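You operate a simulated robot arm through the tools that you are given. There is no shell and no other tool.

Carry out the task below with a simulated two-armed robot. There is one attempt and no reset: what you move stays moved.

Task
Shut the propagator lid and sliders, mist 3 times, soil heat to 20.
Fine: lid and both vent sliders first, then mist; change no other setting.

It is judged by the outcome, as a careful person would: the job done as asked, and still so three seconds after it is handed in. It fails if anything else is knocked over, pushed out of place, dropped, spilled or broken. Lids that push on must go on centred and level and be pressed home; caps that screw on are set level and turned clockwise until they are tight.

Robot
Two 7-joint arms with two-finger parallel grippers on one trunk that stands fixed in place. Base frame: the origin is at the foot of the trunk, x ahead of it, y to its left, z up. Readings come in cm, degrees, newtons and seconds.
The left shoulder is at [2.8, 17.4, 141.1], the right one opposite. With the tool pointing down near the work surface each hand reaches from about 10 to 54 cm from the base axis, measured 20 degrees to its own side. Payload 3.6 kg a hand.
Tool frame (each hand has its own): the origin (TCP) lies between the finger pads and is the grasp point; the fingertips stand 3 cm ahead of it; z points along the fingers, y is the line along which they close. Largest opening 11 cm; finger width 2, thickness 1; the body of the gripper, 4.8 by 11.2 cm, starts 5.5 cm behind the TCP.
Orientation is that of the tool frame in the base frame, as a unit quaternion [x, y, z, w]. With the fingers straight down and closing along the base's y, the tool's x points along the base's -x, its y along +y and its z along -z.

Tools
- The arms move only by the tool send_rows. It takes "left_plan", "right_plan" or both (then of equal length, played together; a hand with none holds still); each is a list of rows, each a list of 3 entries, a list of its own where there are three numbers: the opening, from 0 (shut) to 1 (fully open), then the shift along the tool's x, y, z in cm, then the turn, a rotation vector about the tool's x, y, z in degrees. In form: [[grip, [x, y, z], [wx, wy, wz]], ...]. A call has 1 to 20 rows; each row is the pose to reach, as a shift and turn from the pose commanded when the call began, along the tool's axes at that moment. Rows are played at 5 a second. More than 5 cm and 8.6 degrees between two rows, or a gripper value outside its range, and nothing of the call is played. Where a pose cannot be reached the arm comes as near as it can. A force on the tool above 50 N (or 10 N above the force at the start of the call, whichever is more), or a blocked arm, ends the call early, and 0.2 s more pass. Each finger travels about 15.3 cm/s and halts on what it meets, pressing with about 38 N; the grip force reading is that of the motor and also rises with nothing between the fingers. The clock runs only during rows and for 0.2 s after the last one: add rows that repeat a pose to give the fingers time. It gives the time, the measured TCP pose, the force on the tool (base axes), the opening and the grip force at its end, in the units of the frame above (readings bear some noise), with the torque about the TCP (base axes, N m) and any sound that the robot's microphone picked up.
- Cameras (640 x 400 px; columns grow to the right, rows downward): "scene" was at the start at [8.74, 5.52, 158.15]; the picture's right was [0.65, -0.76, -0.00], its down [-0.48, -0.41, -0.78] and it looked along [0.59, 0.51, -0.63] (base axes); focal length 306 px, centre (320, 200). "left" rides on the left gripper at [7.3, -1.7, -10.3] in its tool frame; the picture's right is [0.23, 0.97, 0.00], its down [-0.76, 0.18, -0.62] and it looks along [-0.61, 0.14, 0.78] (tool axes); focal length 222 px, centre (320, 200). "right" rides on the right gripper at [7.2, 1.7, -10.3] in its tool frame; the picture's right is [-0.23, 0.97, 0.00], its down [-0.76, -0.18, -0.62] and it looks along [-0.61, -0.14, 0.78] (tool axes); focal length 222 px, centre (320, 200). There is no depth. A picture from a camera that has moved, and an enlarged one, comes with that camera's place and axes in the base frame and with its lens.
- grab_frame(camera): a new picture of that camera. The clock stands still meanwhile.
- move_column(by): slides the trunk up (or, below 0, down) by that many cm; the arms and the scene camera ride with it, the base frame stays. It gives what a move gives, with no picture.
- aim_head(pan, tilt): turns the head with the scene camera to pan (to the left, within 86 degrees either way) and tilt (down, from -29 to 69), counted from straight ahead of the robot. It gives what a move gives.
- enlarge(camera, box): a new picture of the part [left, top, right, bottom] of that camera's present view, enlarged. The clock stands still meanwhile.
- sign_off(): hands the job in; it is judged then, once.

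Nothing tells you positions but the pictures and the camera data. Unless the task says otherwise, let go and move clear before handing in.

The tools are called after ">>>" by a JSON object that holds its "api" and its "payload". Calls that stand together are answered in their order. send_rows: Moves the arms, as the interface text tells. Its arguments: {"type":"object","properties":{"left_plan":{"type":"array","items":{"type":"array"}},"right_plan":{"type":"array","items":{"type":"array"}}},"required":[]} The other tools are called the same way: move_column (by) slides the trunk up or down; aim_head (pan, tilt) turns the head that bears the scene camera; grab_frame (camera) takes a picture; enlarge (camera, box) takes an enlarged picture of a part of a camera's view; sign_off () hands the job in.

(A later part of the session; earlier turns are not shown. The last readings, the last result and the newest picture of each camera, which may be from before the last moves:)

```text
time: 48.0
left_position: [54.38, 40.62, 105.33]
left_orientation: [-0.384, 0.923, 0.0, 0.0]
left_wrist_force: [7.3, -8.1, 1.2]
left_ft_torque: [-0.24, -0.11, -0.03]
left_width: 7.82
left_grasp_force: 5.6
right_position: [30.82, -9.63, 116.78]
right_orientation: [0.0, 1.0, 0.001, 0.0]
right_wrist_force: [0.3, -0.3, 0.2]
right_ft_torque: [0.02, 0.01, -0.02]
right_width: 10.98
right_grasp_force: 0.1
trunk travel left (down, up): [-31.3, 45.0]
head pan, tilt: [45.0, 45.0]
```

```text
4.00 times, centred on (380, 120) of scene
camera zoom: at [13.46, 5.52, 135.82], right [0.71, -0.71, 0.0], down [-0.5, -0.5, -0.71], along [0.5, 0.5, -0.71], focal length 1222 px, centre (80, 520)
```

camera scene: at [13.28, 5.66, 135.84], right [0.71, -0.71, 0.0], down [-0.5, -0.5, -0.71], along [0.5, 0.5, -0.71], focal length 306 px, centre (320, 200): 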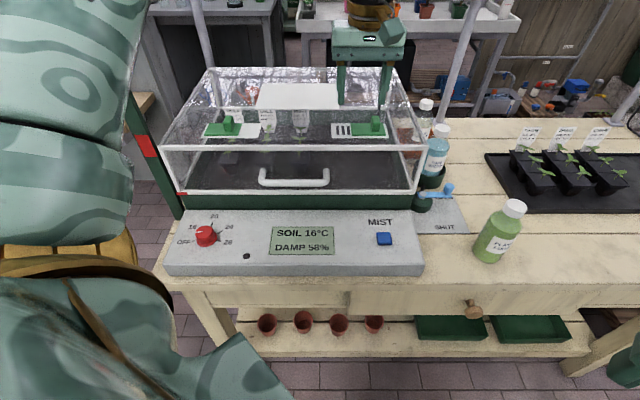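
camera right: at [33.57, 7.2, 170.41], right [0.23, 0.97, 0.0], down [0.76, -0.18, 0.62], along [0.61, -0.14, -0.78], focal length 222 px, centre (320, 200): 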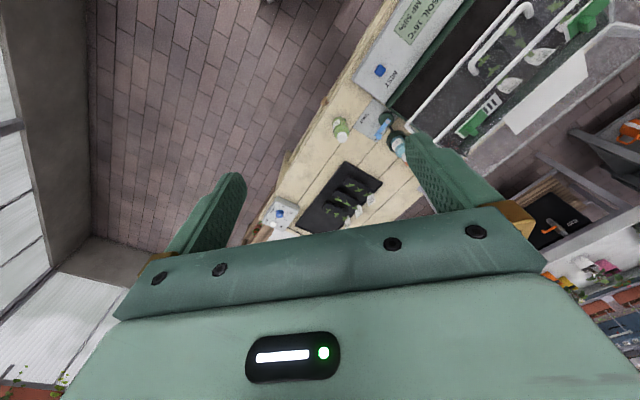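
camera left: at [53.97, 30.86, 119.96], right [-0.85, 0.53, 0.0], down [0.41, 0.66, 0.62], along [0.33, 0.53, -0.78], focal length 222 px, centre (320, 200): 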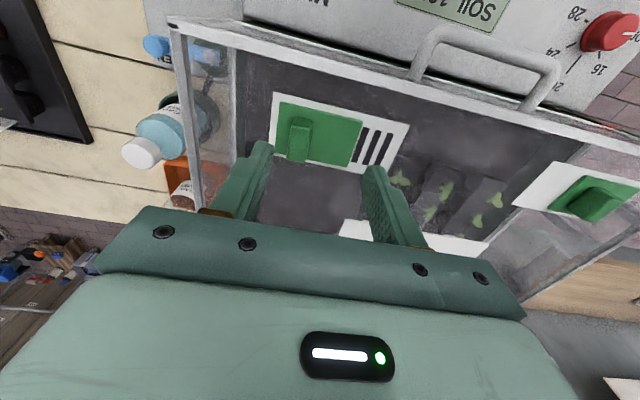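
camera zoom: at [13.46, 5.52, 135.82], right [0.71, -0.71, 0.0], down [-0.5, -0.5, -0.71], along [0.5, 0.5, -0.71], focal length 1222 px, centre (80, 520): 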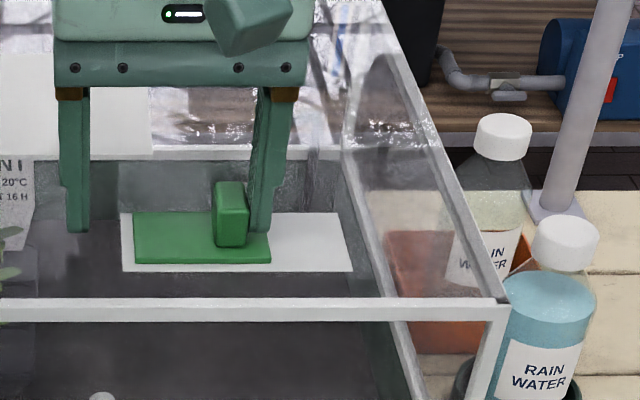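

The right slider is at its stop too (11 N resistance, slots covered). I'll back the finger off, rise, and verify both sliders and the lid.

>>> {"api": "send_rows", "payload": {"left_plan": [[0.68, [0, -0.6, 0], [0, 0, 0]], [0.68, [0, -1.2, 0], [0, 0, 0]], [0.68, [0, -1.2, -3], [0, 0, 0]], [0.5, [0, -1.2, -7], [0, 0, 0]], [0.2, [3, -1.5, -9], [0, 0, 0]], [0, [7, -3, -9], [0, 0, 0]], [0, [11, -5.5, -9], [0, 0, 0]], [0, [14.5, -8.5, -9], [0, 0, 0]], [0, [14.5, -8.5, -9], [0, 0, 0]]]}}

>>> {"api": "grab_frame", "payload": {"camera": "scene"}}

>>> {"api": "enlarge", "payload": {"camera": "scene", "box": [160, 60, 430, 220]}}

>>> {"api": "grab_frame", "payload": {"camera": "left"}}

```text
time: 50.0
left_position: [50.04, 24.64, 114.43]
left_orientation: [-0.384, 0.923, 0.0, 0.0]
left_wrist_force: [0.5, 0.4, 0.0]
left_ft_torque: [-0.01, 0.0, 0.0]
left_width: 0.01
left_grasp_force: 38.0
right_position: [30.85, -9.41, 116.91]
right_orientation: [-0.001, 1.0, 0.0, -0.001]
right_wrist_force: [-0.4, -0.4, -0.2]
right_ft_torque: [-0.03, -0.01, -0.01]
right_width: 10.99
right_grasp_force: 0.0
trunk travel left (down, up): [-31.3, 45.0]
head pan, tilt: [45.0, 45.0]
```

```text
taken
camera scene: at [13.29, 5.72, 135.83], right [0.71, -0.71, 0.0], down [-0.5, -0.5, -0.71], along [0.5, 0.5, -0.71], focal length 306 px, centre (320, 200)
```

scene: 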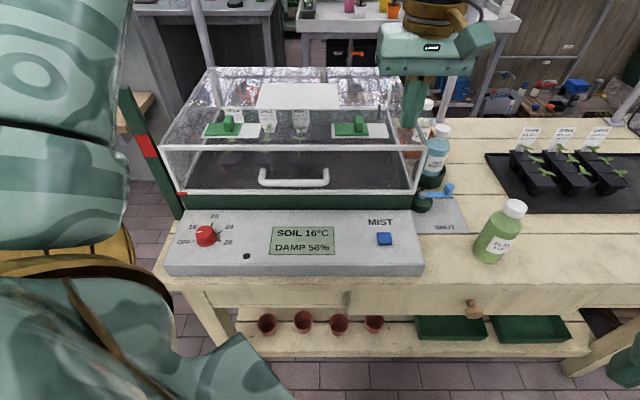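

```text
2.37 times, centred on (295, 140) of scene
camera zoom: at [13.29, 5.72, 135.83], right [0.71, -0.71, 0.0], down [-0.5, -0.5, -0.71], along [0.5, 0.5, -0.71], focal length 724 px, centre (379, 342)
```

zoom: 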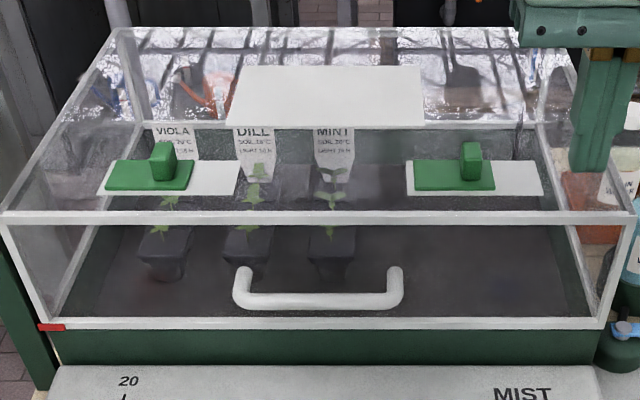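

```text
taken
camera left: at [46.0, 18.31, 124.77], right [-0.85, 0.53, 0.0], down [0.41, 0.67, 0.62], along [0.33, 0.53, -0.78], focal length 222 px, centre (320, 200)
```

left: 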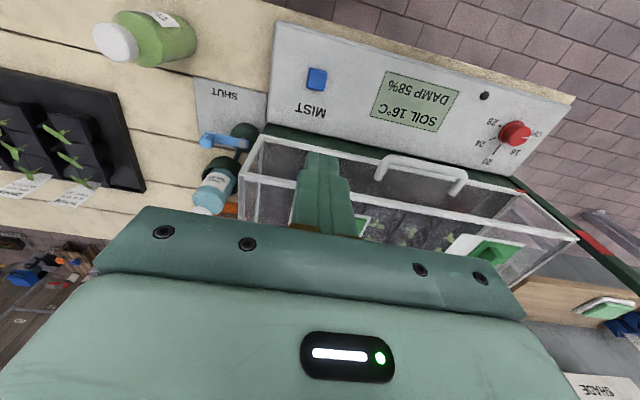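

Both vents read shut and the lid is flush. Now the MIST button, which I place at about [50.2, 23.9, 85.4]; I'll lower the closed fingertips to just above it and check.

>>> {"api": "send_rows", "payload": {"left_plan": [[0, [0.4, -0.6, 4], [0, 0, 0]], [0, [0.4, -0.6, 8], [0, 0, 0]], [0, [0.4, -0.6, 12], [0, 0, 0]], [0, [0.4, -0.6, 16], [0, 0, 0]], [0, [0.4, -0.6, 20], [0, 0, 0]], [0, [0.4, -0.6, 22.5], [0, 0, 0]], [0, [0.4, -0.6, 22.5], [0, 0, 0]]]}}

>>> {"api": "enlarge", "payload": {"camera": "left", "box": [220, 40, 420, 220]}}

>>> {"api": "enlarge", "payload": {"camera": "scene", "box": [300, 180, 460, 280]}}

```text
time: 51.6
left_position: [50.18, 24.0, 91.99]
left_orientation: [-0.384, 0.923, 0.001, -0.001]
left_wrist_force: [-0.4, 0.2, 0.1]
left_ft_torque: [-0.02, -0.03, 0.0]
left_width: 0.02
left_grasp_force: 37.7
right_position: [30.87, -9.5, 116.89]
right_orientation: [0.0, 1.0, 0.0, -0.001]
right_wrist_force: [1.1, -0.4, 0.5]
right_ft_torque: [-0.04, 0.0, 0.03]
right_width: 10.99
right_grasp_force: 0.1
trunk travel left (down, up): [-31.3, 45.0]
head pan, tilt: [45.0, 45.0]
```

```text
2.22 times, centred on (320, 130) of left
camera zoom: at [46.19, 17.53, 102.37], right [-0.85, 0.53, 0.0], down [0.41, 0.66, 0.62], along [0.33, 0.53, -0.78], focal length 494 px, centre (320, 356)
```

zoom: 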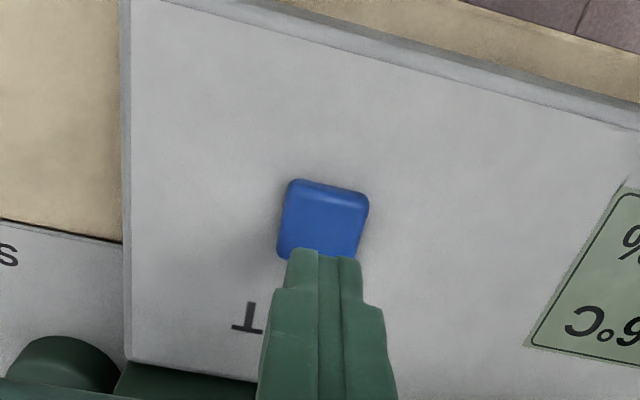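

```text
4.00 times, centred on (380, 230) of scene
camera zoom: at [13.31, 5.65, 135.83], right [0.71, -0.71, 0.0], down [-0.5, -0.5, -0.71], along [0.5, 0.5, -0.71], focal length 1222 px, centre (80, 80)
```

zoom: 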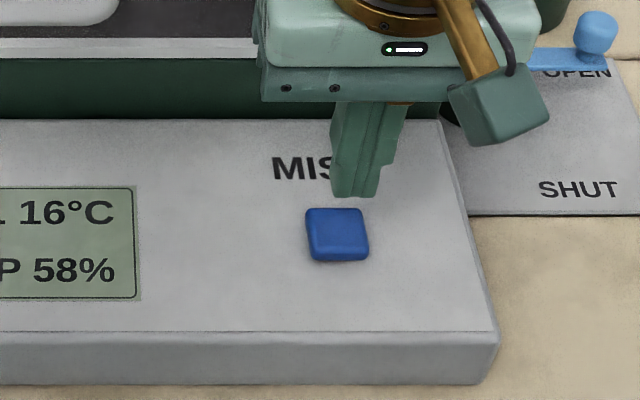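

>>> {"api": "send_rows", "payload": {"left_plan": [[0, [0.8, 0, 0], [0, 0, 0]], [0, [0.8, 0, 0.8], [0, 0, 0]], [0, [0.8, 0, 1.4], [0, 0, 0]], [0, [0.8, 0, 1.4], [0, 0, 0]]]}}

>>> {"api": "enlarge", "payload": {"camera": "left", "box": [220, 40, 420, 220]}}

>>> {"api": "enlarge", "payload": {"camera": "scene", "box": [300, 180, 460, 280]}}

```text
time: 52.6
left_position: [49.62, 23.31, 90.64]
left_orientation: [-0.383, 0.924, 0.0, 0.001]
left_wrist_force: [1.0, -0.2, -0.1]
left_ft_torque: [0.03, 0.0, -0.01]
left_width: 0.0
left_grasp_force: 38.5
right_position: [30.91, -9.45, 116.87]
right_orientation: [-0.001, 1.0, 0.0, -0.001]
right_wrist_force: [1.2, -0.1, -0.1]
right_ft_torque: [0.0, 0.02, -0.01]
right_width: 11.0
right_grasp_force: 0.0
trunk travel left (down, up): [-31.3, 45.0]
head pan, tilt: [45.0, 45.0]
```

```text
2.22 times, centred on (320, 130) of left
camera zoom: at [45.71, 16.94, 100.89], right [-0.85, 0.53, 0.0], down [0.41, 0.66, 0.62], along [0.33, 0.53, -0.78], focal length 494 px, centre (320, 356)
```

zoom: 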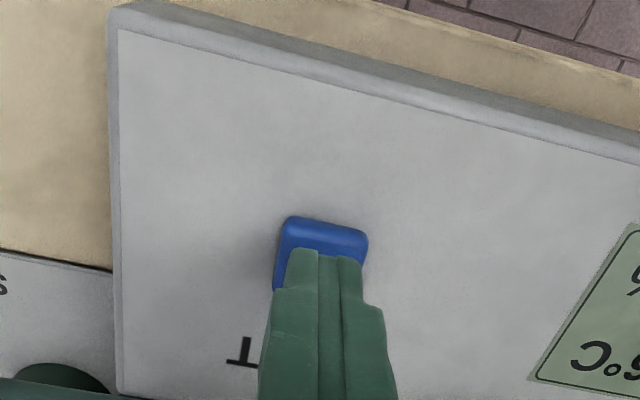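

```text
4.00 times, centred on (380, 230) of scene
camera zoom: at [13.34, 5.66, 135.82], right [0.71, -0.71, 0.0], down [-0.5, -0.5, -0.71], along [0.5, 0.5, -0.71], focal length 1222 px, centre (80, 80)
```

zoom: 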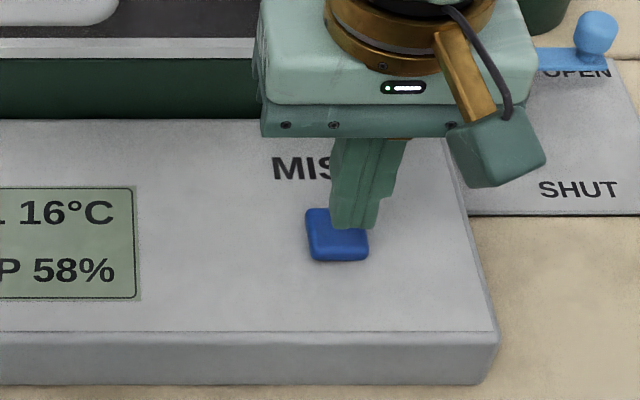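

The fingertips are over the button. I'll feel downward in small steps to find its surface.

>>> {"api": "send_rows", "payload": {"left_plan": [[0, [0, 0.3, 0.4], [0, 0, 0]], [0, [0, 0.3, 0.8], [0, 0, 0]], [0, [0, 0.3, 1.1], [0, 0, 0]]]}}

>>> {"api": "enlarge", "payload": {"camera": "left", "box": [220, 40, 420, 220]}}

```text
time: 53.4
left_position: [49.45, 23.46, 89.54]
left_orientation: [-0.383, 0.924, -0.001, -0.001]
left_wrist_force: [-0.1, -0.3, -0.6]
left_ft_torque: [0.0, -0.01, -0.01]
left_width: 0.0
left_grasp_force: 38.1
right_position: [30.76, -9.56, 116.83]
right_orientation: [0.0, 1.0, 0.0, 0.0]
right_wrist_force: [-0.2, -1.0, 0.4]
right_ft_torque: [0.01, 0.0, 0.0]
right_width: 11.0
right_grasp_force: 0.1
trunk travel left (down, up): [-31.3, 45.0]
head pan, tilt: [45.0, 45.0]
```

```text
2.22 times, centred on (320, 130) of left
camera zoom: at [45.48, 17.14, 99.78], right [-0.85, 0.53, 0.0], down [0.41, 0.66, 0.62], along [0.33, 0.53, -0.78], focal length 494 px, centre (320, 356)
```

zoom: 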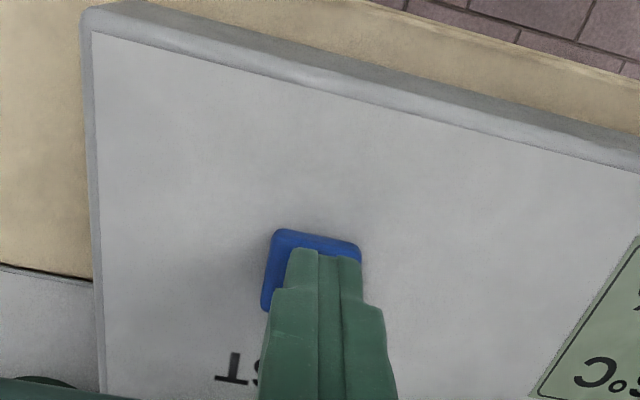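

>>> {"api": "send_rows", "payload": {"left_plan": [[0, [0.1, -0.3, 0.2], [0, 0, 0]], [0, [0.1, -0.3, 0.4], [0, 0, 0]], [0, [0.1, -0.3, 0.55], [0, 0, 0]]]}}

```text
time: 54.2
left_position: [49.65, 23.27, 89.03]
left_orientation: [-0.384, 0.924, 0.0, 0.0]
left_wrist_force: [0.1, -0.1, 0.1]
left_ft_torque: [-0.03, -0.01, -0.01]
left_width: 0.01
left_grasp_force: 37.4
right_position: [30.79, -9.48, 116.82]
right_orientation: [-0.001, 1.0, 0.0, 0.0]
right_wrist_force: [-0.4, -0.1, 0.4]
right_ft_torque: [0.01, 0.02, -0.01]
right_width: 10.99
right_grasp_force: 0.1
trunk travel left (down, up): [-31.3, 45.0]
head pan, tilt: [45.0, 45.0]
```

>>> {"api": "send_rows", "payload": {"left_plan": [[0, [0, 0, 0.2], [0, 0, 0]], [0, [0, 0, 0.4], [0, 0, 0]]]}}

>>> {"api": "enlarge", "payload": {"camera": "left", "box": [220, 40, 420, 220]}}

>>> {"api": "enlarge", "payload": {"camera": "scene", "box": [300, 180, 460, 280]}}

```text
time: 54.8
left_position: [49.57, 23.25, 88.48]
left_orientation: [-0.384, 0.923, 0.0, 0.0]
left_wrist_force: [0.1, 0.2, 1.2]
left_ft_torque: [-0.02, -0.04, -0.03]
left_width: 0.0
left_grasp_force: 38.1
right_position: [30.77, -9.47, 116.84]
right_orientation: [-0.001, 1.0, 0.0, -0.001]
right_wrist_force: [-0.2, -0.4, 0.5]
right_ft_torque: [0.04, -0.01, 0.0]
right_width: 11.01
right_grasp_force: 0.0
trunk travel left (down, up): [-31.3, 45.0]
head pan, tilt: [45.0, 45.0]
```

```text
2.22 times, centred on (320, 130) of left
camera zoom: at [45.68, 16.91, 98.88], right [-0.85, 0.53, 0.0], down [0.41, 0.66, 0.62], along [0.33, 0.53, -0.78], focal length 494 px, centre (320, 356)
```

zoom: 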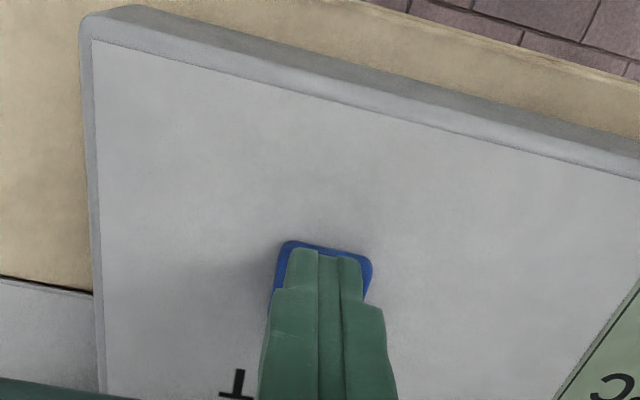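

```text
4.00 times, centred on (380, 230) of scene
camera zoom: at [13.33, 5.66, 135.83], right [0.71, -0.71, 0.0], down [-0.5, -0.5, -0.71], along [0.5, 0.5, -0.71], focal length 1222 px, centre (80, 80)
```

zoom: 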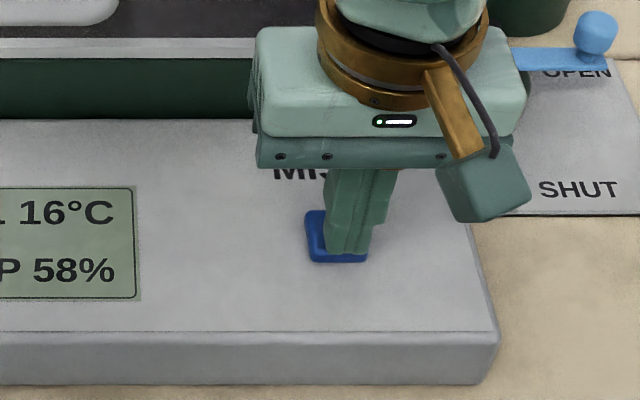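

I've just met the button's surface (tip z about 85.5). I'll lift a hair, centre better on the button, and make the first press.

>>> {"api": "send_rows", "payload": {"left_plan": [[0, [0, 0, -0.5], [0, 0, 0]], [0, [-0.4, 0.4, -0.5], [0, 0, 0]], [0, [-0.4, 0.4, -0.1], [0, 0, 0]], [0, [-0.4, 0.4, 0.1], [0, 0, 0]]]}}

>>> {"api": "send_rows", "payload": {"left_plan": [[0, [0, 0, 0.15], [0, 0, 0]], [0, [0, 0, 0.3], [0, 0, 0]]]}}

>>> {"api": "enlarge", "payload": {"camera": "scene", "box": [240, 180, 460, 290]}}

```text
time: 55.8
left_position: [49.56, 23.72, 88.34]
left_orientation: [-0.383, 0.924, 0.001, 0.001]
left_wrist_force: [0.1, 1.6, 2.5]
left_ft_torque: [0.03, 0.02, -0.05]
left_width: 0.0
left_grasp_force: 37.9
right_position: [30.91, -9.46, 116.81]
right_orientation: [0.0, 1.0, 0.0, 0.0]
right_wrist_force: [0.1, 0.8, 0.6]
right_ft_torque: [0.01, 0.04, 0.03]
right_width: 11.01
right_grasp_force: 0.0
trunk travel left (down, up): [-31.3, 45.0]
head pan, tilt: [45.0, 45.0]
heard: click
```

```text
time: 56.4
left_position: [49.59, 23.81, 88.03]
left_orientation: [-0.383, 0.924, -0.001, 0.001]
left_wrist_force: [1.0, 0.2, 9.9]
left_ft_torque: [0.04, -0.03, -0.03]
left_width: 0.0
left_grasp_force: 37.6
right_position: [30.72, -9.53, 116.75]
right_orientation: [-0.001, 1.0, 0.0, 0.0]
right_wrist_force: [0.4, 0.1, 0.0]
right_ft_torque: [0.02, -0.01, 0.02]
right_width: 10.99
right_grasp_force: 0.0
trunk travel left (down, up): [-31.3, 45.0]
head pan, tilt: [45.0, 45.0]
```

```text
2.91 times, centred on (350, 235) of scene
camera zoom: at [13.25, 5.64, 135.85], right [0.71, -0.71, 0.0], down [-0.5, -0.5, -0.71], along [0.5, 0.5, -0.71], focal length 889 px, centre (233, 98)
```

zoom: 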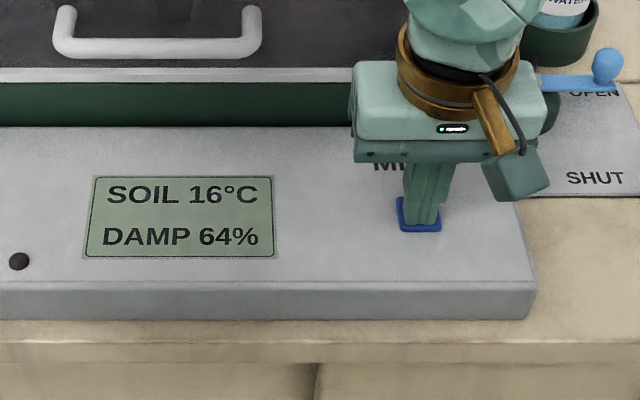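

One click was heard and DAMP went from 58% to 64%: first mist done. I'll lift fully clear to release.

>>> {"api": "send_rows", "payload": {"left_plan": [[0, [0, 0, -0.8], [0, 0, 0]], [0, [0, 0, -1.6], [0, 0, 0]], [0, [0, 0, -1.6], [0, 0, 0]], [0, [0, 0, -1.6], [0, 0, 0]]]}}

>>> {"api": "enlarge", "payload": {"camera": "scene", "box": [240, 180, 460, 290]}}

```text
time: 57.4
left_position: [49.6, 23.68, 89.68]
left_orientation: [-0.383, 0.924, 0.0, 0.0]
left_wrist_force: [0.3, -0.5, 0.3]
left_ft_torque: [0.03, 0.02, -0.01]
left_width: 0.03
left_grasp_force: 37.3
right_position: [30.84, -9.64, 116.91]
right_orientation: [-0.001, 1.0, 0.0, 0.0]
right_wrist_force: [0.2, 0.8, 1.3]
right_ft_torque: [0.0, 0.01, 0.01]
right_width: 11.01
right_grasp_force: 0.2
trunk travel left (down, up): [-31.3, 45.0]
head pan, tilt: [45.0, 45.0]
```

```text
2.91 times, centred on (350, 235) of scene
camera zoom: at [13.33, 5.66, 135.82], right [0.71, -0.71, 0.0], down [-0.5, -0.5, -0.71], along [0.5, 0.5, -0.71], focal length 889 px, centre (233, 98)
```

zoom: 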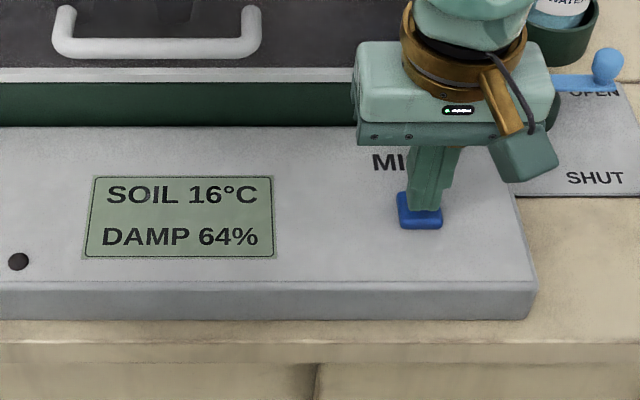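

>>> {"api": "send_rows", "payload": {"left_plan": [[0, [0, 0, 0.8], [0, 0, 0]], [0, [0, 0, 1.3], [0, 0, 0]], [0, [0, 0, 1.55], [0, 0, 0]]]}}

>>> {"api": "enlarge", "payload": {"camera": "scene", "box": [240, 180, 460, 290]}}

```text
time: 58.2
left_position: [49.53, 23.65, 88.24]
left_orientation: [-0.383, 0.924, 0.0, 0.001]
left_wrist_force: [-0.2, -1.8, 6.7]
left_ft_torque: [-0.05, 0.01, -0.01]
left_width: 0.0
left_grasp_force: 37.7
right_position: [30.73, -9.55, 116.89]
right_orientation: [0.0, 1.0, 0.001, 0.0]
right_wrist_force: [-0.5, 0.1, -0.1]
right_ft_torque: [0.02, 0.01, -0.01]
right_width: 11.01
right_grasp_force: 0.0
trunk travel left (down, up): [-31.3, 45.0]
head pan, tilt: [45.0, 45.0]
heard: click
```

```text
2.91 times, centred on (350, 235) of scene
camera zoom: at [13.27, 5.62, 135.84], right [0.71, -0.71, 0.0], down [-0.5, -0.5, -0.71], along [0.5, 0.5, -0.71], focal length 889 px, centre (233, 98)
```

zoom: 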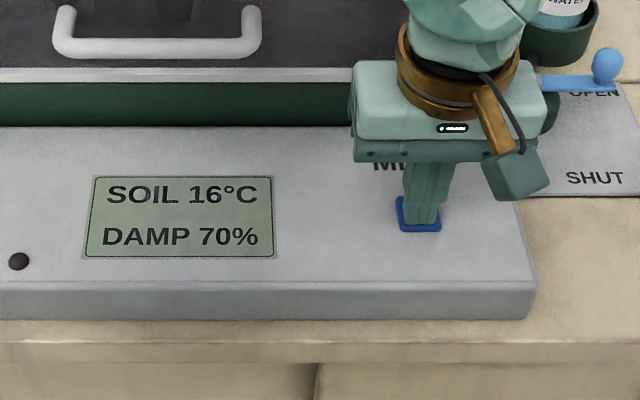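

Second mist registered (click, 70%). I'll lift to release fully, then press a third time.

>>> {"api": "send_rows", "payload": {"left_plan": [[0, [0, 0, -0.8], [0, 0, 0]], [0, [0, 0, -1.6], [0, 0, 0]], [0, [0, 0, -1.6], [0, 0, 0]], [0, [0, 0, -1.6], [0, 0, 0]]]}}

>>> {"api": "enlarge", "payload": {"camera": "scene", "box": [240, 180, 460, 290]}}

```text
time: 59.2
left_position: [49.58, 23.68, 89.64]
left_orientation: [-0.383, 0.924, 0.0, 0.0]
left_wrist_force: [0.1, 0.4, 0.6]
left_ft_torque: [-0.03, -0.01, 0.01]
left_width: 0.03
left_grasp_force: 37.3
right_position: [30.79, -9.49, 116.85]
right_orientation: [0.0, 1.0, 0.0, 0.0]
right_wrist_force: [0.5, -0.3, -0.3]
right_ft_torque: [-0.01, -0.02, 0.0]
right_width: 11.0
right_grasp_force: 0.0
trunk travel left (down, up): [-31.3, 45.0]
head pan, tilt: [45.0, 45.0]
```

```text
2.91 times, centred on (350, 235) of scene
camera zoom: at [13.33, 5.66, 135.82], right [0.71, -0.71, 0.0], down [-0.5, -0.5, -0.71], along [0.5, 0.5, -0.71], focal length 889 px, centre (233, 98)
```

zoom: 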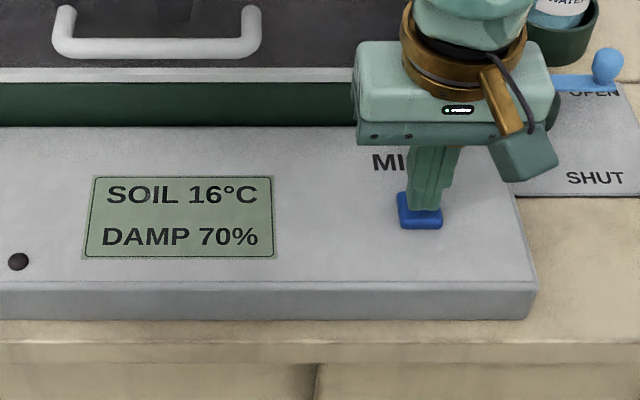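

>>> {"api": "send_rows", "payload": {"left_plan": [[0, [0, 0, 0.8], [0, 0, 0]], [0, [0, 0, 1.3], [0, 0, 0]], [0, [0, 0, 1.55], [0, 0, 0]]]}}

>>> {"api": "enlarge", "payload": {"camera": "scene", "box": [240, 180, 460, 290]}}

```text
time: 60.0
left_position: [49.64, 23.7, 88.23]
left_orientation: [-0.383, 0.924, 0.0, 0.0]
left_wrist_force: [-0.6, 0.7, 2.5]
left_ft_torque: [0.01, 0.02, -0.02]
left_width: 0.0
left_grasp_force: 37.8
right_position: [30.72, -9.37, 116.83]
right_orientation: [-0.001, 1.0, 0.001, -0.001]
right_wrist_force: [-0.4, 0.2, 0.2]
right_ft_torque: [0.0, -0.02, 0.0]
right_width: 11.01
right_grasp_force: 0.1
trunk travel left (down, up): [-31.3, 45.0]
head pan, tilt: [45.0, 45.0]
heard: click
```

```text
2.91 times, centred on (350, 235) of scene
camera zoom: at [13.3, 5.66, 135.83], right [0.71, -0.71, 0.0], down [-0.5, -0.5, -0.71], along [0.5, 0.5, -0.71], focal length 889 px, centre (233, 98)
```

zoom: 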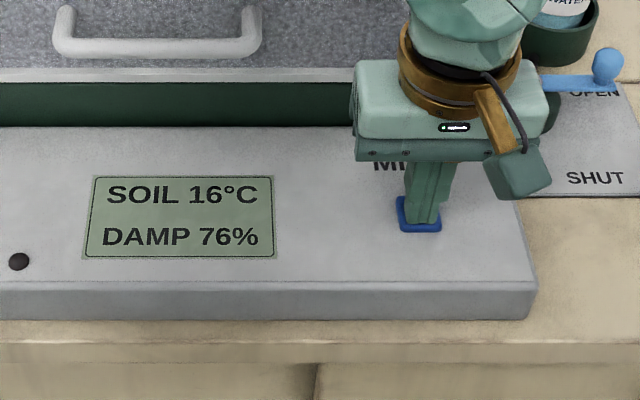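

Third mist registered (click, 76%, lid fogging). I'll lift clear, raise the trunk back to a comfortable height and take the hand over to the soil-heat knob near [24.6, 48.6, 87].

>>> {"api": "send_rows", "payload": {"left_plan": [[0, [0, 0, -1.5], [0, 0, 0]], [0, [0, 0, -5], [0, 0, 0]], [0, [1, 0, -9.5], [0, 0, 0]], [0, [2, 0, -12], [0, 0, 0]]]}}

>>> {"api": "move_column", "payload": {"by": 14}}

>>> {"api": "send_rows", "payload": {"left_plan": [[0, [2, 4, 0], [0, 0, 0]], [0, [2, 8, 0], [0, 0, 0]], [0, [2, 12, 0], [0, 0, 0]], [0, [2, 16, 0], [0, 0, 0]], [0, [1.5, 20, 0], [0, 0, 0]], [0, [1.5, 24, 2], [0, 0, 0]], [0, [1.5, 28, 5], [0, 0, 0]], [0, [1.5, 32, 8], [0, 0, 0]], [0.4, [1.5, 35.0, 10], [0, 0, 0]], [0.5, [1.5, 35.0, 10], [0, 0, 0]]]}}

>>> {"api": "grab_frame", "payload": {"camera": "scene"}}

>>> {"api": "grab_frame", "payload": {"camera": "left"}}

```text
time: 61.0
left_position: [48.06, 22.26, 100.23]
left_orientation: [-0.384, 0.923, 0.0, 0.0]
left_wrist_force: [-0.2, 0.6, -0.3]
left_ft_torque: [0.01, 0.02, -0.02]
left_width: 0.0
left_grasp_force: 37.4
right_position: [30.82, -9.39, 116.86]
right_orientation: [-0.001, 1.0, 0.0, -0.001]
right_wrist_force: [-0.2, 0.7, 0.9]
right_ft_torque: [-0.01, 0.02, 0.03]
right_width: 11.02
right_grasp_force: 0.1
trunk travel left (down, up): [-31.3, 45.0]
head pan, tilt: [45.0, 45.0]
```

```text
time: 62.7
left_position: [48.29, 22.34, 114.12]
left_orientation: [-0.384, 0.923, 0.001, -0.001]
left_wrist_force: [0.1, -0.3, -0.5]
left_ft_torque: [0.01, 0.0, -0.01]
left_width: 0.0
left_grasp_force: 37.6
right_position: [30.88, -9.62, 130.78]
right_orientation: [0.0, 1.0, 0.0, -0.002]
right_wrist_force: [-0.5, 1.2, 1.1]
right_ft_torque: [0.0, -0.01, 0.02]
right_width: 11.01
right_grasp_force: 0.1
trunk travel left (down, up): [-45.3, 31.0]
head pan, tilt: [45.0, 45.0]
```

```text
time: 64.9
left_position: [22.47, 45.84, 104.22]
left_orientation: [-0.383, 0.924, 0.0, 0.0]
left_wrist_force: [0.4, -0.7, -0.2]
left_ft_torque: [0.0, 0.04, 0.0]
left_width: 5.52
left_grasp_force: 0.1
right_position: [30.73, -9.56, 130.92]
right_orientation: [0.0, 1.0, 0.0, -0.001]
right_wrist_force: [0.3, -0.7, 1.2]
right_ft_torque: [0.02, -0.01, -0.03]
right_width: 11.01
right_grasp_force: 0.1
trunk travel left (down, up): [-45.3, 31.0]
head pan, tilt: [45.0, 45.0]
```

```text
taken
camera scene: at [9.14, 5.63, 149.98], right [0.71, -0.71, 0.0], down [-0.5, -0.5, -0.71], along [0.5, 0.5, -0.71], focal length 306 px, centre (320, 200)
```

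scene: 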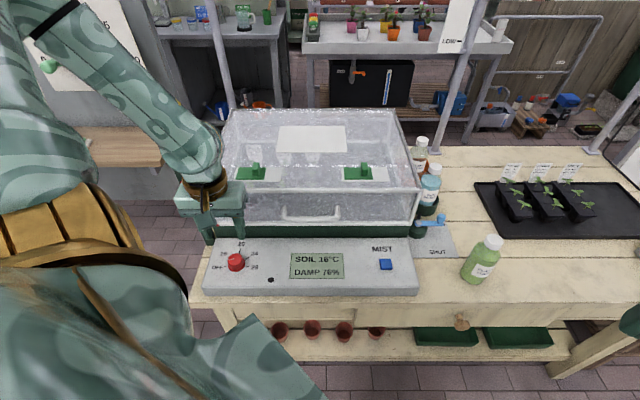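

```text
taken
camera left: at [18.49, 39.56, 114.57], right [-0.85, 0.53, 0.0], down [0.41, 0.66, 0.62], along [0.33, 0.53, -0.78], focal length 222 px, centre (320, 200)
```

left: 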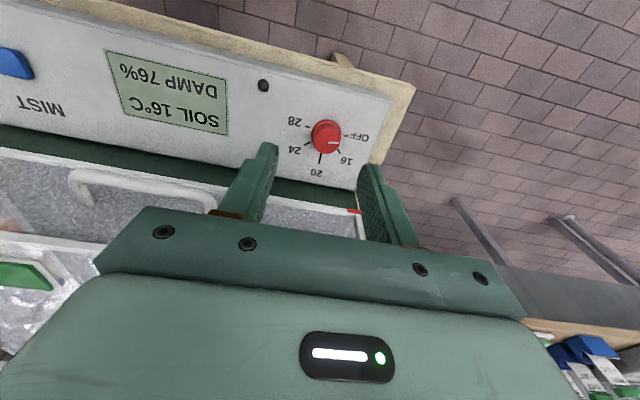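

>>> {"api": "enlarge", "payload": {"camera": "left", "box": [270, 90, 390, 190]}}

>>> {"api": "enlarge", "payload": {"camera": "scene", "box": [200, 225, 300, 295]}}

```text
4.00 times, centred on (330, 140) of left
camera zoom: at [18.49, 39.56, 114.57], right [-0.85, 0.53, 0.0], down [0.41, 0.66, 0.62], along [0.33, 0.53, -0.78], focal length 888 px, centre (280, 440)
```

zoom: 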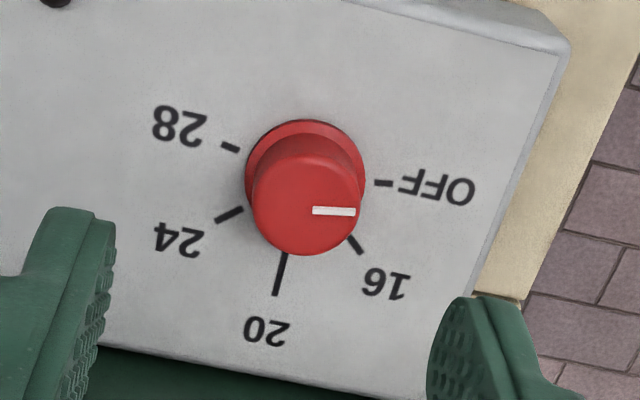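

```text
5.71 times, centred on (250, 260) of scene
camera zoom: at [9.14, 5.63, 149.98], right [0.71, -0.71, 0.0], down [-0.5, -0.5, -0.71], along [0.5, 0.5, -0.71], focal length 1746 px, centre (720, -143)
```

zoom: 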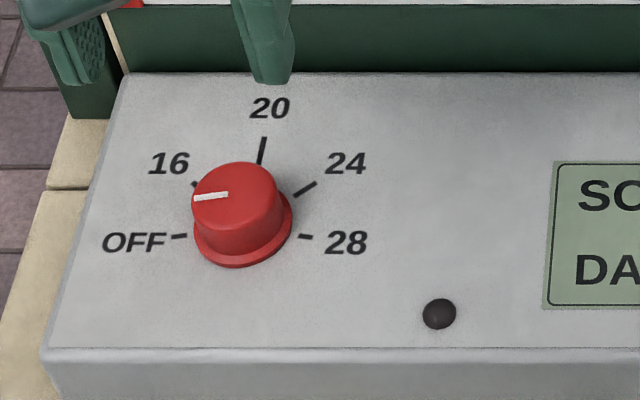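

I can see the knob: indicator by 16, with 20 straight behind it. The panel slopes gently toward me, so the knob axis leans about 11°; its top is near u −18.3, v 51.9, z 88.9. I'll tilt the hand to match and hover over it.

>>> {"api": "send_rows", "payload": {"left_plan": [[0.5, [-1.2, 1.0, 3], [0, -5, 0]], [0.5, [-2.5, 1.83, 6], [0, -11, 0]], [0.5, [-2.5, 1.83, 9.7], [0, -11, 0]], [0.5, [-2.5, 1.83, 9.7], [0, -11, 0]]]}}

>>> {"api": "enlarge", "payload": {"camera": "left", "box": [220, 60, 420, 220]}}

>>> {"api": "enlarge", "payload": {"camera": "scene", "box": [190, 210, 310, 290]}}

```text
time: 65.9
left_position: [22.75, 49.14, 94.3]
left_orientation: [-0.381, 0.919, 0.037, 0.09]
left_wrist_force: [1.1, 0.7, 0.9]
left_ft_torque: [0.02, -0.01, 0.0]
left_width: 5.51
left_grasp_force: 0.0
right_position: [30.71, -9.48, 130.95]
right_orientation: [0.0, 1.0, 0.0, -0.001]
right_wrist_force: [-0.2, -0.2, -1.0]
right_ft_torque: [0.02, -0.01, 0.03]
right_width: 11.01
right_grasp_force: 0.1
trunk travel left (down, up): [-45.3, 31.0]
head pan, tilt: [45.0, 45.0]
```

```text
2.50 times, centred on (320, 140) of left
camera zoom: at [17.53, 41.49, 103.07], right [-0.85, 0.53, -0.04], down [0.32, 0.57, 0.76], along [0.43, 0.63, -0.65], focal length 555 px, centre (320, 350)
```

zoom: 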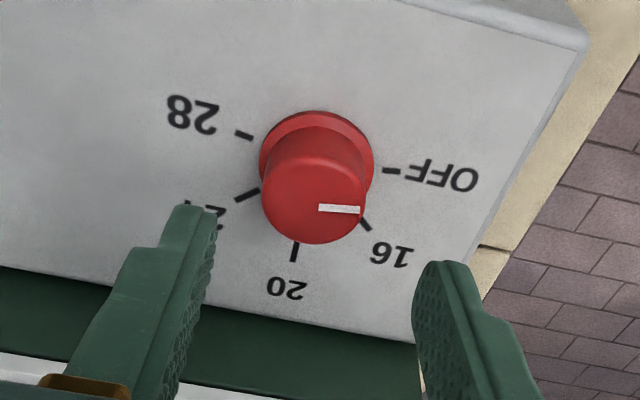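

```text
5.00 times, centred on (250, 250) of scene
camera zoom: at [9.08, 5.63, 149.99], right [0.71, -0.71, 0.0], down [-0.5, -0.5, -0.71], along [0.5, 0.5, -0.71], focal length 1528 px, centre (670, -50)
```

zoom: 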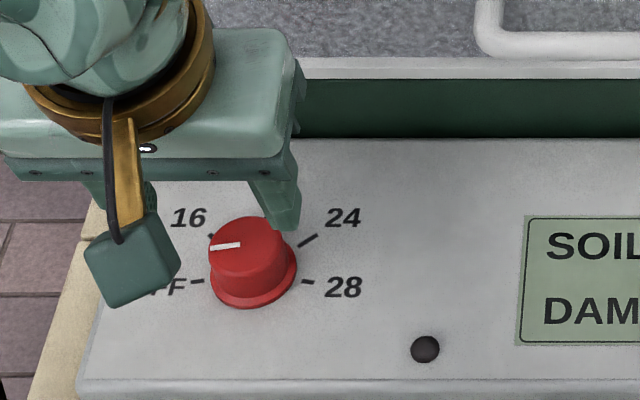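

>>> {"api": "send_rows", "payload": {"left_plan": [[0.5, [-0.15, -0.1, 2], [0, -1.5, 0]], [0.5, [-0.33, -0.16, 4.0], [0, -3, 0]], [0.5, [-0.33, -0.16, 4.0], [0, -3, 0]]]}}

>>> {"api": "enlarge", "payload": {"camera": "left", "box": [220, 60, 420, 220]}}

>>> {"api": "enlarge", "payload": {"camera": "scene", "box": [190, 210, 310, 290]}}

```text
time: 66.7
left_position: [23.65, 49.77, 90.56]
left_orientation: [-0.38, 0.917, 0.046, 0.113]
left_wrist_force: [0.5, -0.5, -0.3]
left_ft_torque: [0.0, 0.02, 0.0]
left_width: 5.5
left_grasp_force: 0.0
right_position: [30.86, -9.54, 130.92]
right_orientation: [0.0, 1.0, 0.0, -0.001]
right_wrist_force: [0.3, 0.3, -0.1]
right_ft_torque: [0.01, 0.04, 0.0]
right_width: 11.0
right_grasp_force: 0.0
trunk travel left (down, up): [-45.3, 31.0]
head pan, tilt: [45.0, 45.0]
```

```text
2.50 times, centred on (320, 140) of left
camera zoom: at [18.2, 41.85, 98.9], right [-0.85, 0.53, -0.06], down [0.29, 0.54, 0.79], along [0.45, 0.65, -0.61], focal length 555 px, centre (320, 350)
```

zoom: 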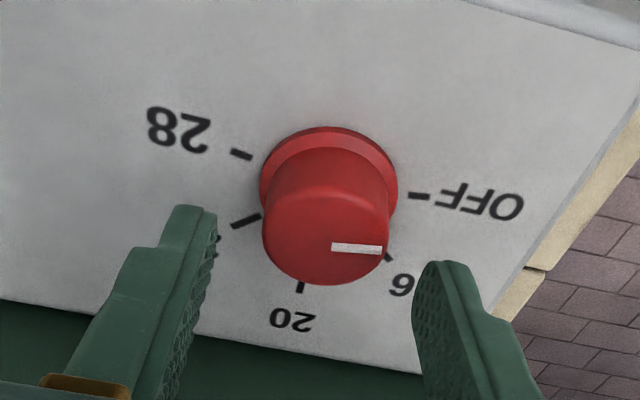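

```text
5.00 times, centred on (250, 250) of scene
camera zoom: at [9.11, 5.66, 149.99], right [0.71, -0.71, 0.0], down [-0.5, -0.5, -0.71], along [0.5, 0.5, -0.71], focal length 1528 px, centre (670, -50)
```

zoom: 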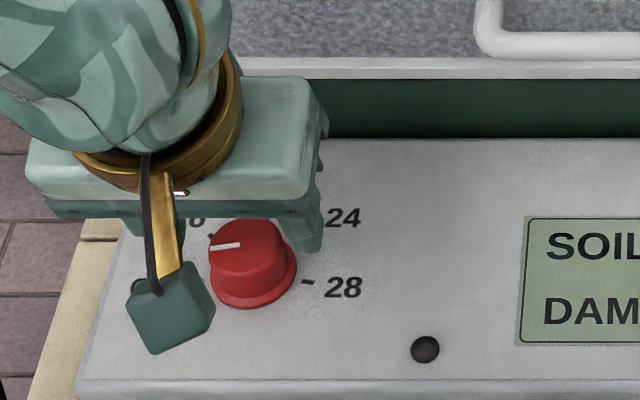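

The tool axis now passes through the knob's centre with the fingers either side. I'll lower 2 cm and close on the knob.

>>> {"api": "send_rows", "payload": {"left_plan": [[0.5, [-0.05, 0.1, 1.0], [0, 0, 0]], [0.5, [-0.1, 0.1, 1.8], [0, 0, 0]], [0.5, [-0.1, 0.1, 2.1], [0, 0, 0]], [0.5, [-0.1, 0.1, 2.1], [0, 0, 0]]]}}

>>> {"api": "enlarge", "payload": {"camera": "left", "box": [220, 60, 420, 220]}}

>>> {"api": "enlarge", "payload": {"camera": "scene", "box": [190, 210, 310, 290]}}

```text
time: 67.7
left_position: [24.05, 50.38, 88.65]
left_orientation: [-0.381, 0.917, 0.047, 0.112]
left_wrist_force: [0.1, 0.1, 0.1]
left_ft_torque: [0.0, 0.01, -0.02]
left_width: 5.49
left_grasp_force: 0.1
right_position: [30.83, -9.4, 130.79]
right_orientation: [-0.001, 1.0, -0.001, -0.001]
right_wrist_force: [0.1, 0.3, 1.4]
right_ft_torque: [0.0, -0.02, 0.0]
right_width: 11.01
right_grasp_force: 0.0
trunk travel left (down, up): [-45.3, 31.0]
head pan, tilt: [45.0, 45.0]
```

```text
2.50 times, centred on (320, 140) of left
camera zoom: at [18.49, 42.34, 96.92], right [-0.85, 0.53, -0.06], down [0.29, 0.54, 0.79], along [0.45, 0.65, -0.61], focal length 555 px, centre (320, 350)
```

zoom: 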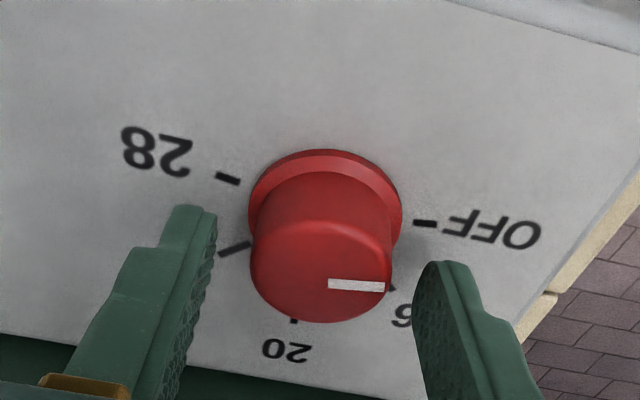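

```text
5.00 times, centred on (250, 250) of scene
camera zoom: at [9.11, 5.68, 149.98], right [0.71, -0.71, 0.0], down [-0.5, -0.5, -0.71], along [0.5, 0.5, -0.71], focal length 1528 px, centre (670, -50)
```

zoom: 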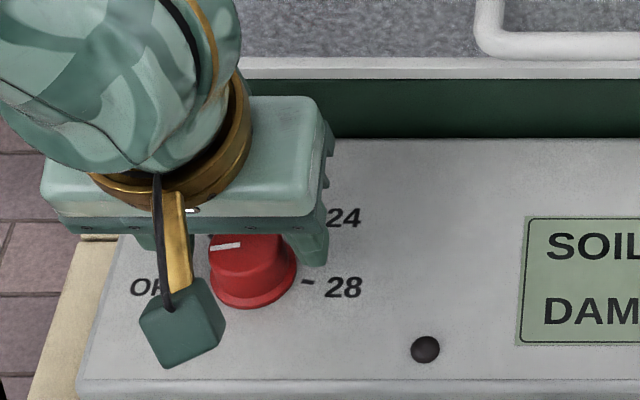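

The fingertips are just below the knob's top; I'll go 1.3 cm deeper for a proper hold, then close.

>>> {"api": "send_rows", "payload": {"left_plan": [[0.5, [0, 0, 0.5], [0, 0, 0]], [0.5, [0, 0, 1.0], [0, 0, 0]], [0.5, [0, 0, 1.3], [0, 0, 0]], [0.5, [0, 0, 1.3], [0, 0, 0]]]}}

>>> {"api": "enlarge", "payload": {"camera": "left", "box": [220, 60, 420, 220]}}

>>> {"api": "enlarge", "payload": {"camera": "scene", "box": [190, 210, 310, 290]}}

```text
time: 68.7
left_position: [24.24, 50.49, 87.59]
left_orientation: [-0.381, 0.916, 0.047, 0.116]
left_wrist_force: [-6.3, 1.6, 33.0]
left_ft_torque: [-0.2, 0.05, 0.24]
left_width: 5.48
left_grasp_force: 0.1
right_position: [30.61, -9.69, 131.01]
right_orientation: [-0.001, 1.0, 0.001, 0.001]
right_wrist_force: [-0.5, 0.0, -0.6]
right_ft_torque: [-0.03, 0.0, 0.01]
right_width: 11.0
right_grasp_force: 0.1
trunk travel left (down, up): [-45.3, 31.0]
head pan, tilt: [45.0, 45.0]
```

```text
2.50 times, centred on (320, 140) of left
camera zoom: at [18.6, 42.46, 95.88], right [-0.84, 0.53, -0.06], down [0.29, 0.54, 0.79], along [0.45, 0.65, -0.61], focal length 555 px, centre (320, 350)
```

zoom: 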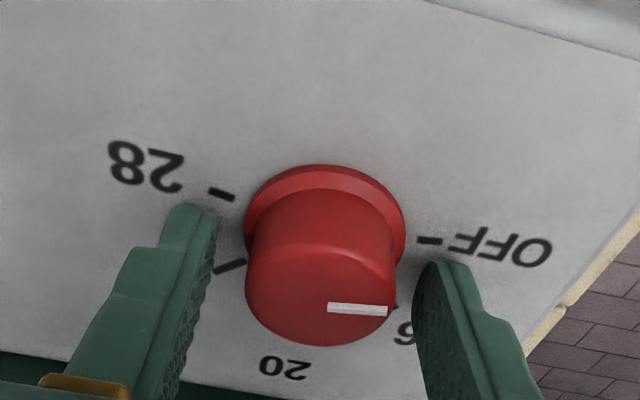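

```text
5.00 times, centred on (250, 250) of scene
camera zoom: at [8.83, 5.39, 150.05], right [0.71, -0.71, 0.0], down [-0.5, -0.5, -0.71], along [0.5, 0.5, -0.71], focal length 1528 px, centre (670, -50)
```

zoom: 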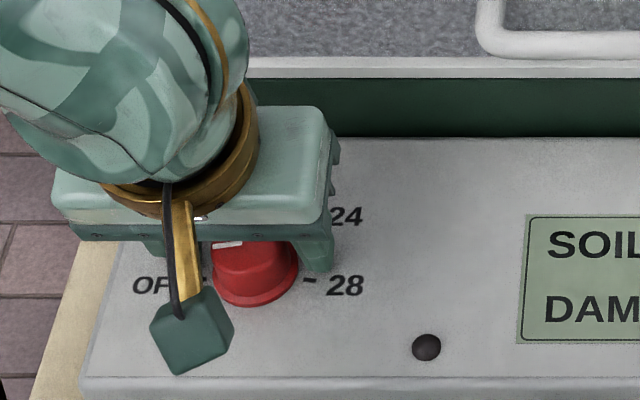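

I touched the panel; I'll ease up about 0.6 cm, confirm the load is gone, then close on the knob.

>>> {"api": "send_rows", "payload": {"left_plan": [[0.5, [0, 0, -0.4], [0, 0, 0]], [0.5, [0, 0, -0.7], [0, 0, 0]], [0.5, [0, 0, -0.7], [0, 0, 0]]]}}

>>> {"api": "send_rows", "payload": {"left_plan": [[0.4, [0, 0, 0], [0, 0, 0]], [0.3, [0, 0, 0], [0, 0, 0]], [0.2, [0, 0, 0], [0, 0, 0]], [0.0, [0, 0, 0], [0, 0, 0]], [0.0, [0, 0, 0], [0, 0, 0]]]}}

>>> {"api": "enlarge", "payload": {"camera": "left", "box": [220, 60, 420, 220]}}

>>> {"api": "enlarge", "payload": {"camera": "scene", "box": [190, 210, 350, 300]}}

```text
time: 69.5
left_position: [24.08, 50.35, 87.9]
left_orientation: [-0.381, 0.917, 0.046, 0.112]
left_wrist_force: [0.3, 0.3, 0.1]
left_ft_torque: [-0.02, -0.01, 0.01]
left_width: 5.46
left_grasp_force: 0.0
right_position: [30.79, -9.43, 130.79]
right_orientation: [0.0, 1.0, 0.0, -0.001]
right_wrist_force: [0.0, 0.0, -1.3]
right_ft_torque: [-0.02, 0.01, -0.01]
right_width: 10.98
right_grasp_force: 0.0
trunk travel left (down, up): [-45.3, 31.0]
head pan, tilt: [45.0, 45.0]
```

```text
time: 70.7
left_position: [24.1, 50.28, 88.14]
left_orientation: [-0.381, 0.917, 0.047, 0.114]
left_wrist_force: [-1.3, -3.2, 15.7]
left_ft_torque: [-0.38, 0.55, -0.01]
left_width: 3.57
left_grasp_force: 44.8
right_position: [30.74, -9.55, 130.89]
right_orientation: [-0.001, 1.0, 0.001, 0.001]
right_wrist_force: [-1.1, 0.8, 0.0]
right_ft_torque: [0.0, -0.02, 0.03]
right_width: 11.01
right_grasp_force: 0.1
trunk travel left (down, up): [-45.3, 31.0]
head pan, tilt: [45.0, 45.0]
```

```text
2.50 times, centred on (320, 140) of left
camera zoom: at [18.52, 42.31, 96.42], right [-0.85, 0.53, -0.06], down [0.29, 0.54, 0.79], along [0.45, 0.65, -0.61], focal length 555 px, centre (320, 350)
```

zoom: 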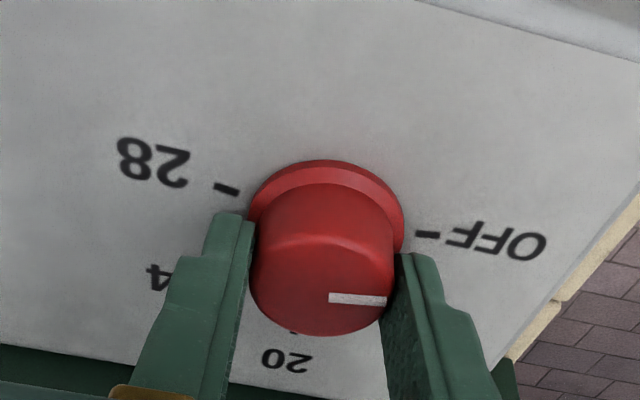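

```text
4.00 times, centred on (270, 255) of scene
camera zoom: at [9.03, 5.49, 150.01], right [0.71, -0.71, 0.0], down [-0.5, -0.5, -0.71], along [0.5, 0.5, -0.71], focal length 1222 px, centre (520, -20)
```

zoom: 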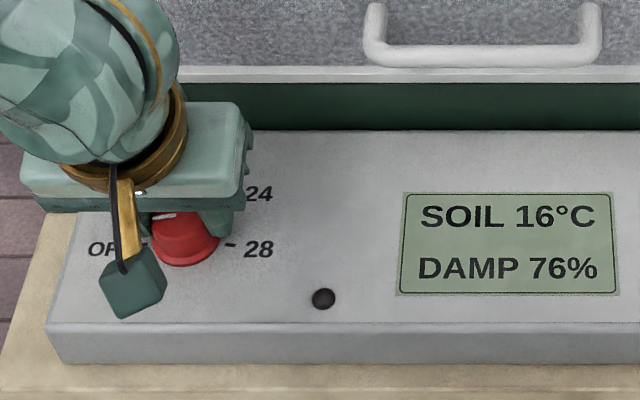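

The knob is gripped (3.6 cm). I'll turn clockwise in steps, checking the first part.

>>> {"api": "send_rows", "payload": {"left_plan": [[0, [0, 0, 0], [0, 0, 6]], [0, [0, 0, 0], [0, 0, 12]], [0, [0, 0, 0], [0, 0, 18]], [0, [0, 0, 0], [0, 0, 24]], [0, [0, 0, 0], [0, 0, 30]], [0, [0, 0, 0], [0, 0, 30]]]}}

>>> {"api": "enlarge", "payload": {"camera": "left", "box": [220, 60, 420, 220]}}

>>> {"api": "enlarge", "payload": {"camera": "scene", "box": [190, 210, 350, 300]}}

```text
time: 72.1
left_position: [24.1, 50.08, 88.31]
left_orientation: [-0.129, 0.984, 0.074, 0.099]
left_wrist_force: [-1.2, -11.2, 33.7]
left_ft_torque: [-1.58, -0.78, -0.04]
left_width: 3.7
left_grasp_force: 45.1
right_position: [30.55, -9.88, 130.92]
right_orientation: [0.0, 1.0, 0.002, 0.0]
right_wrist_force: [0.3, -0.3, -0.2]
right_ft_torque: [-0.01, 0.0, 0.0]
right_width: 11.02
right_grasp_force: 0.1
trunk travel left (down, up): [-45.3, 31.0]
head pan, tilt: [45.0, 45.0]
```

```text
2.50 times, centred on (320, 140) of left
camera zoom: at [15.89, 44.91, 96.6], right [-0.48, 0.88, 0.07], down [0.57, 0.24, 0.79], along [0.67, 0.42, -0.61], focal length 555 px, centre (320, 350)
```

zoom: 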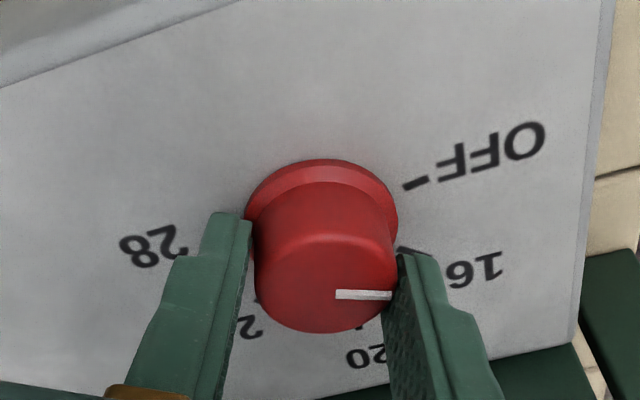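

```text
4.00 times, centred on (270, 255) of scene
camera zoom: at [8.92, 5.22, 150.03], right [0.71, -0.71, 0.0], down [-0.5, -0.5, -0.71], along [0.5, 0.5, -0.71], focal length 1222 px, centre (520, -20)
```

zoom: 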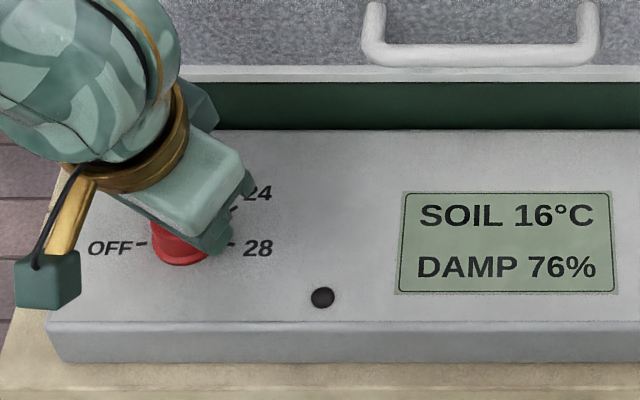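

It turns with the hand. There's upward pressure from the panel, so I'll ease up slightly while turning the rest of the way.

>>> {"api": "send_rows", "payload": {"left_plan": [[0, [0, 0, -0.3], [0, 0, 4]], [0, [0, 0, -0.4], [0, 0, 10]], [0, [0, 0, -0.4], [0, 0, 16]], [0, [0, 0, -0.4], [0, 0, 22]], [0, [0, 0, -0.4], [0, 0, 25]], [0, [0, 0, -0.4], [0, 0, 25]]]}}

>>> {"api": "enlarge", "payload": {"camera": "left", "box": [220, 60, 420, 220]}}

>>> {"api": "enlarge", "payload": {"camera": "scene", "box": [190, 210, 350, 300]}}

```text
time: 73.5
left_position: [24.0, 50.02, 88.52]
left_orientation: [0.086, 0.989, 0.091, 0.077]
left_wrist_force: [-3.1, -26.4, -12.1]
left_ft_torque: [-1.45, -0.26, -0.07]
left_width: 3.75
left_grasp_force: 45.7
right_position: [30.86, -9.74, 130.86]
right_orientation: [-0.001, 1.0, 0.002, -0.001]
right_wrist_force: [-0.3, -0.3, 0.2]
right_ft_torque: [0.0, -0.01, -0.01]
right_width: 11.01
right_grasp_force: 0.1
trunk travel left (down, up): [-45.3, 31.0]
head pan, tilt: [45.0, 45.0]
```

```text
2.50 times, centred on (320, 140) of left
camera zoom: at [14.92, 47.91, 97.19], right [-0.07, 0.98, 0.16], down [0.66, -0.07, 0.74], along [0.75, 0.16, -0.65], focal length 555 px, centre (320, 350)
```

zoom: 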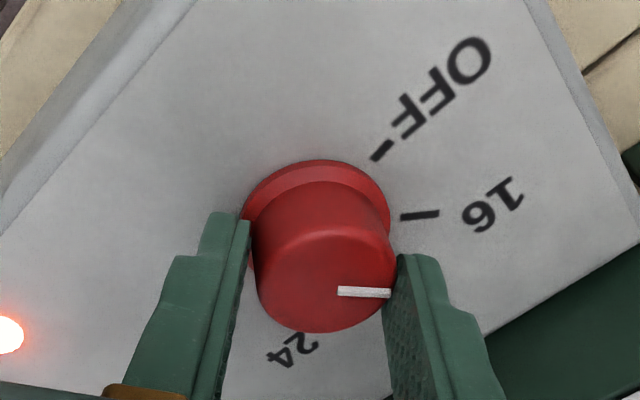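

```text
4.00 times, centred on (270, 255) of scene
camera zoom: at [9.1, 5.41, 149.98], right [0.71, -0.71, 0.0], down [-0.5, -0.5, -0.71], along [0.5, 0.5, -0.71], focal length 1222 px, centre (520, -20)
```

zoom: 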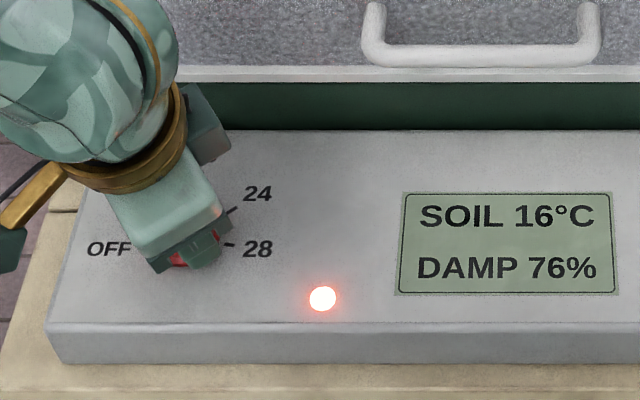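

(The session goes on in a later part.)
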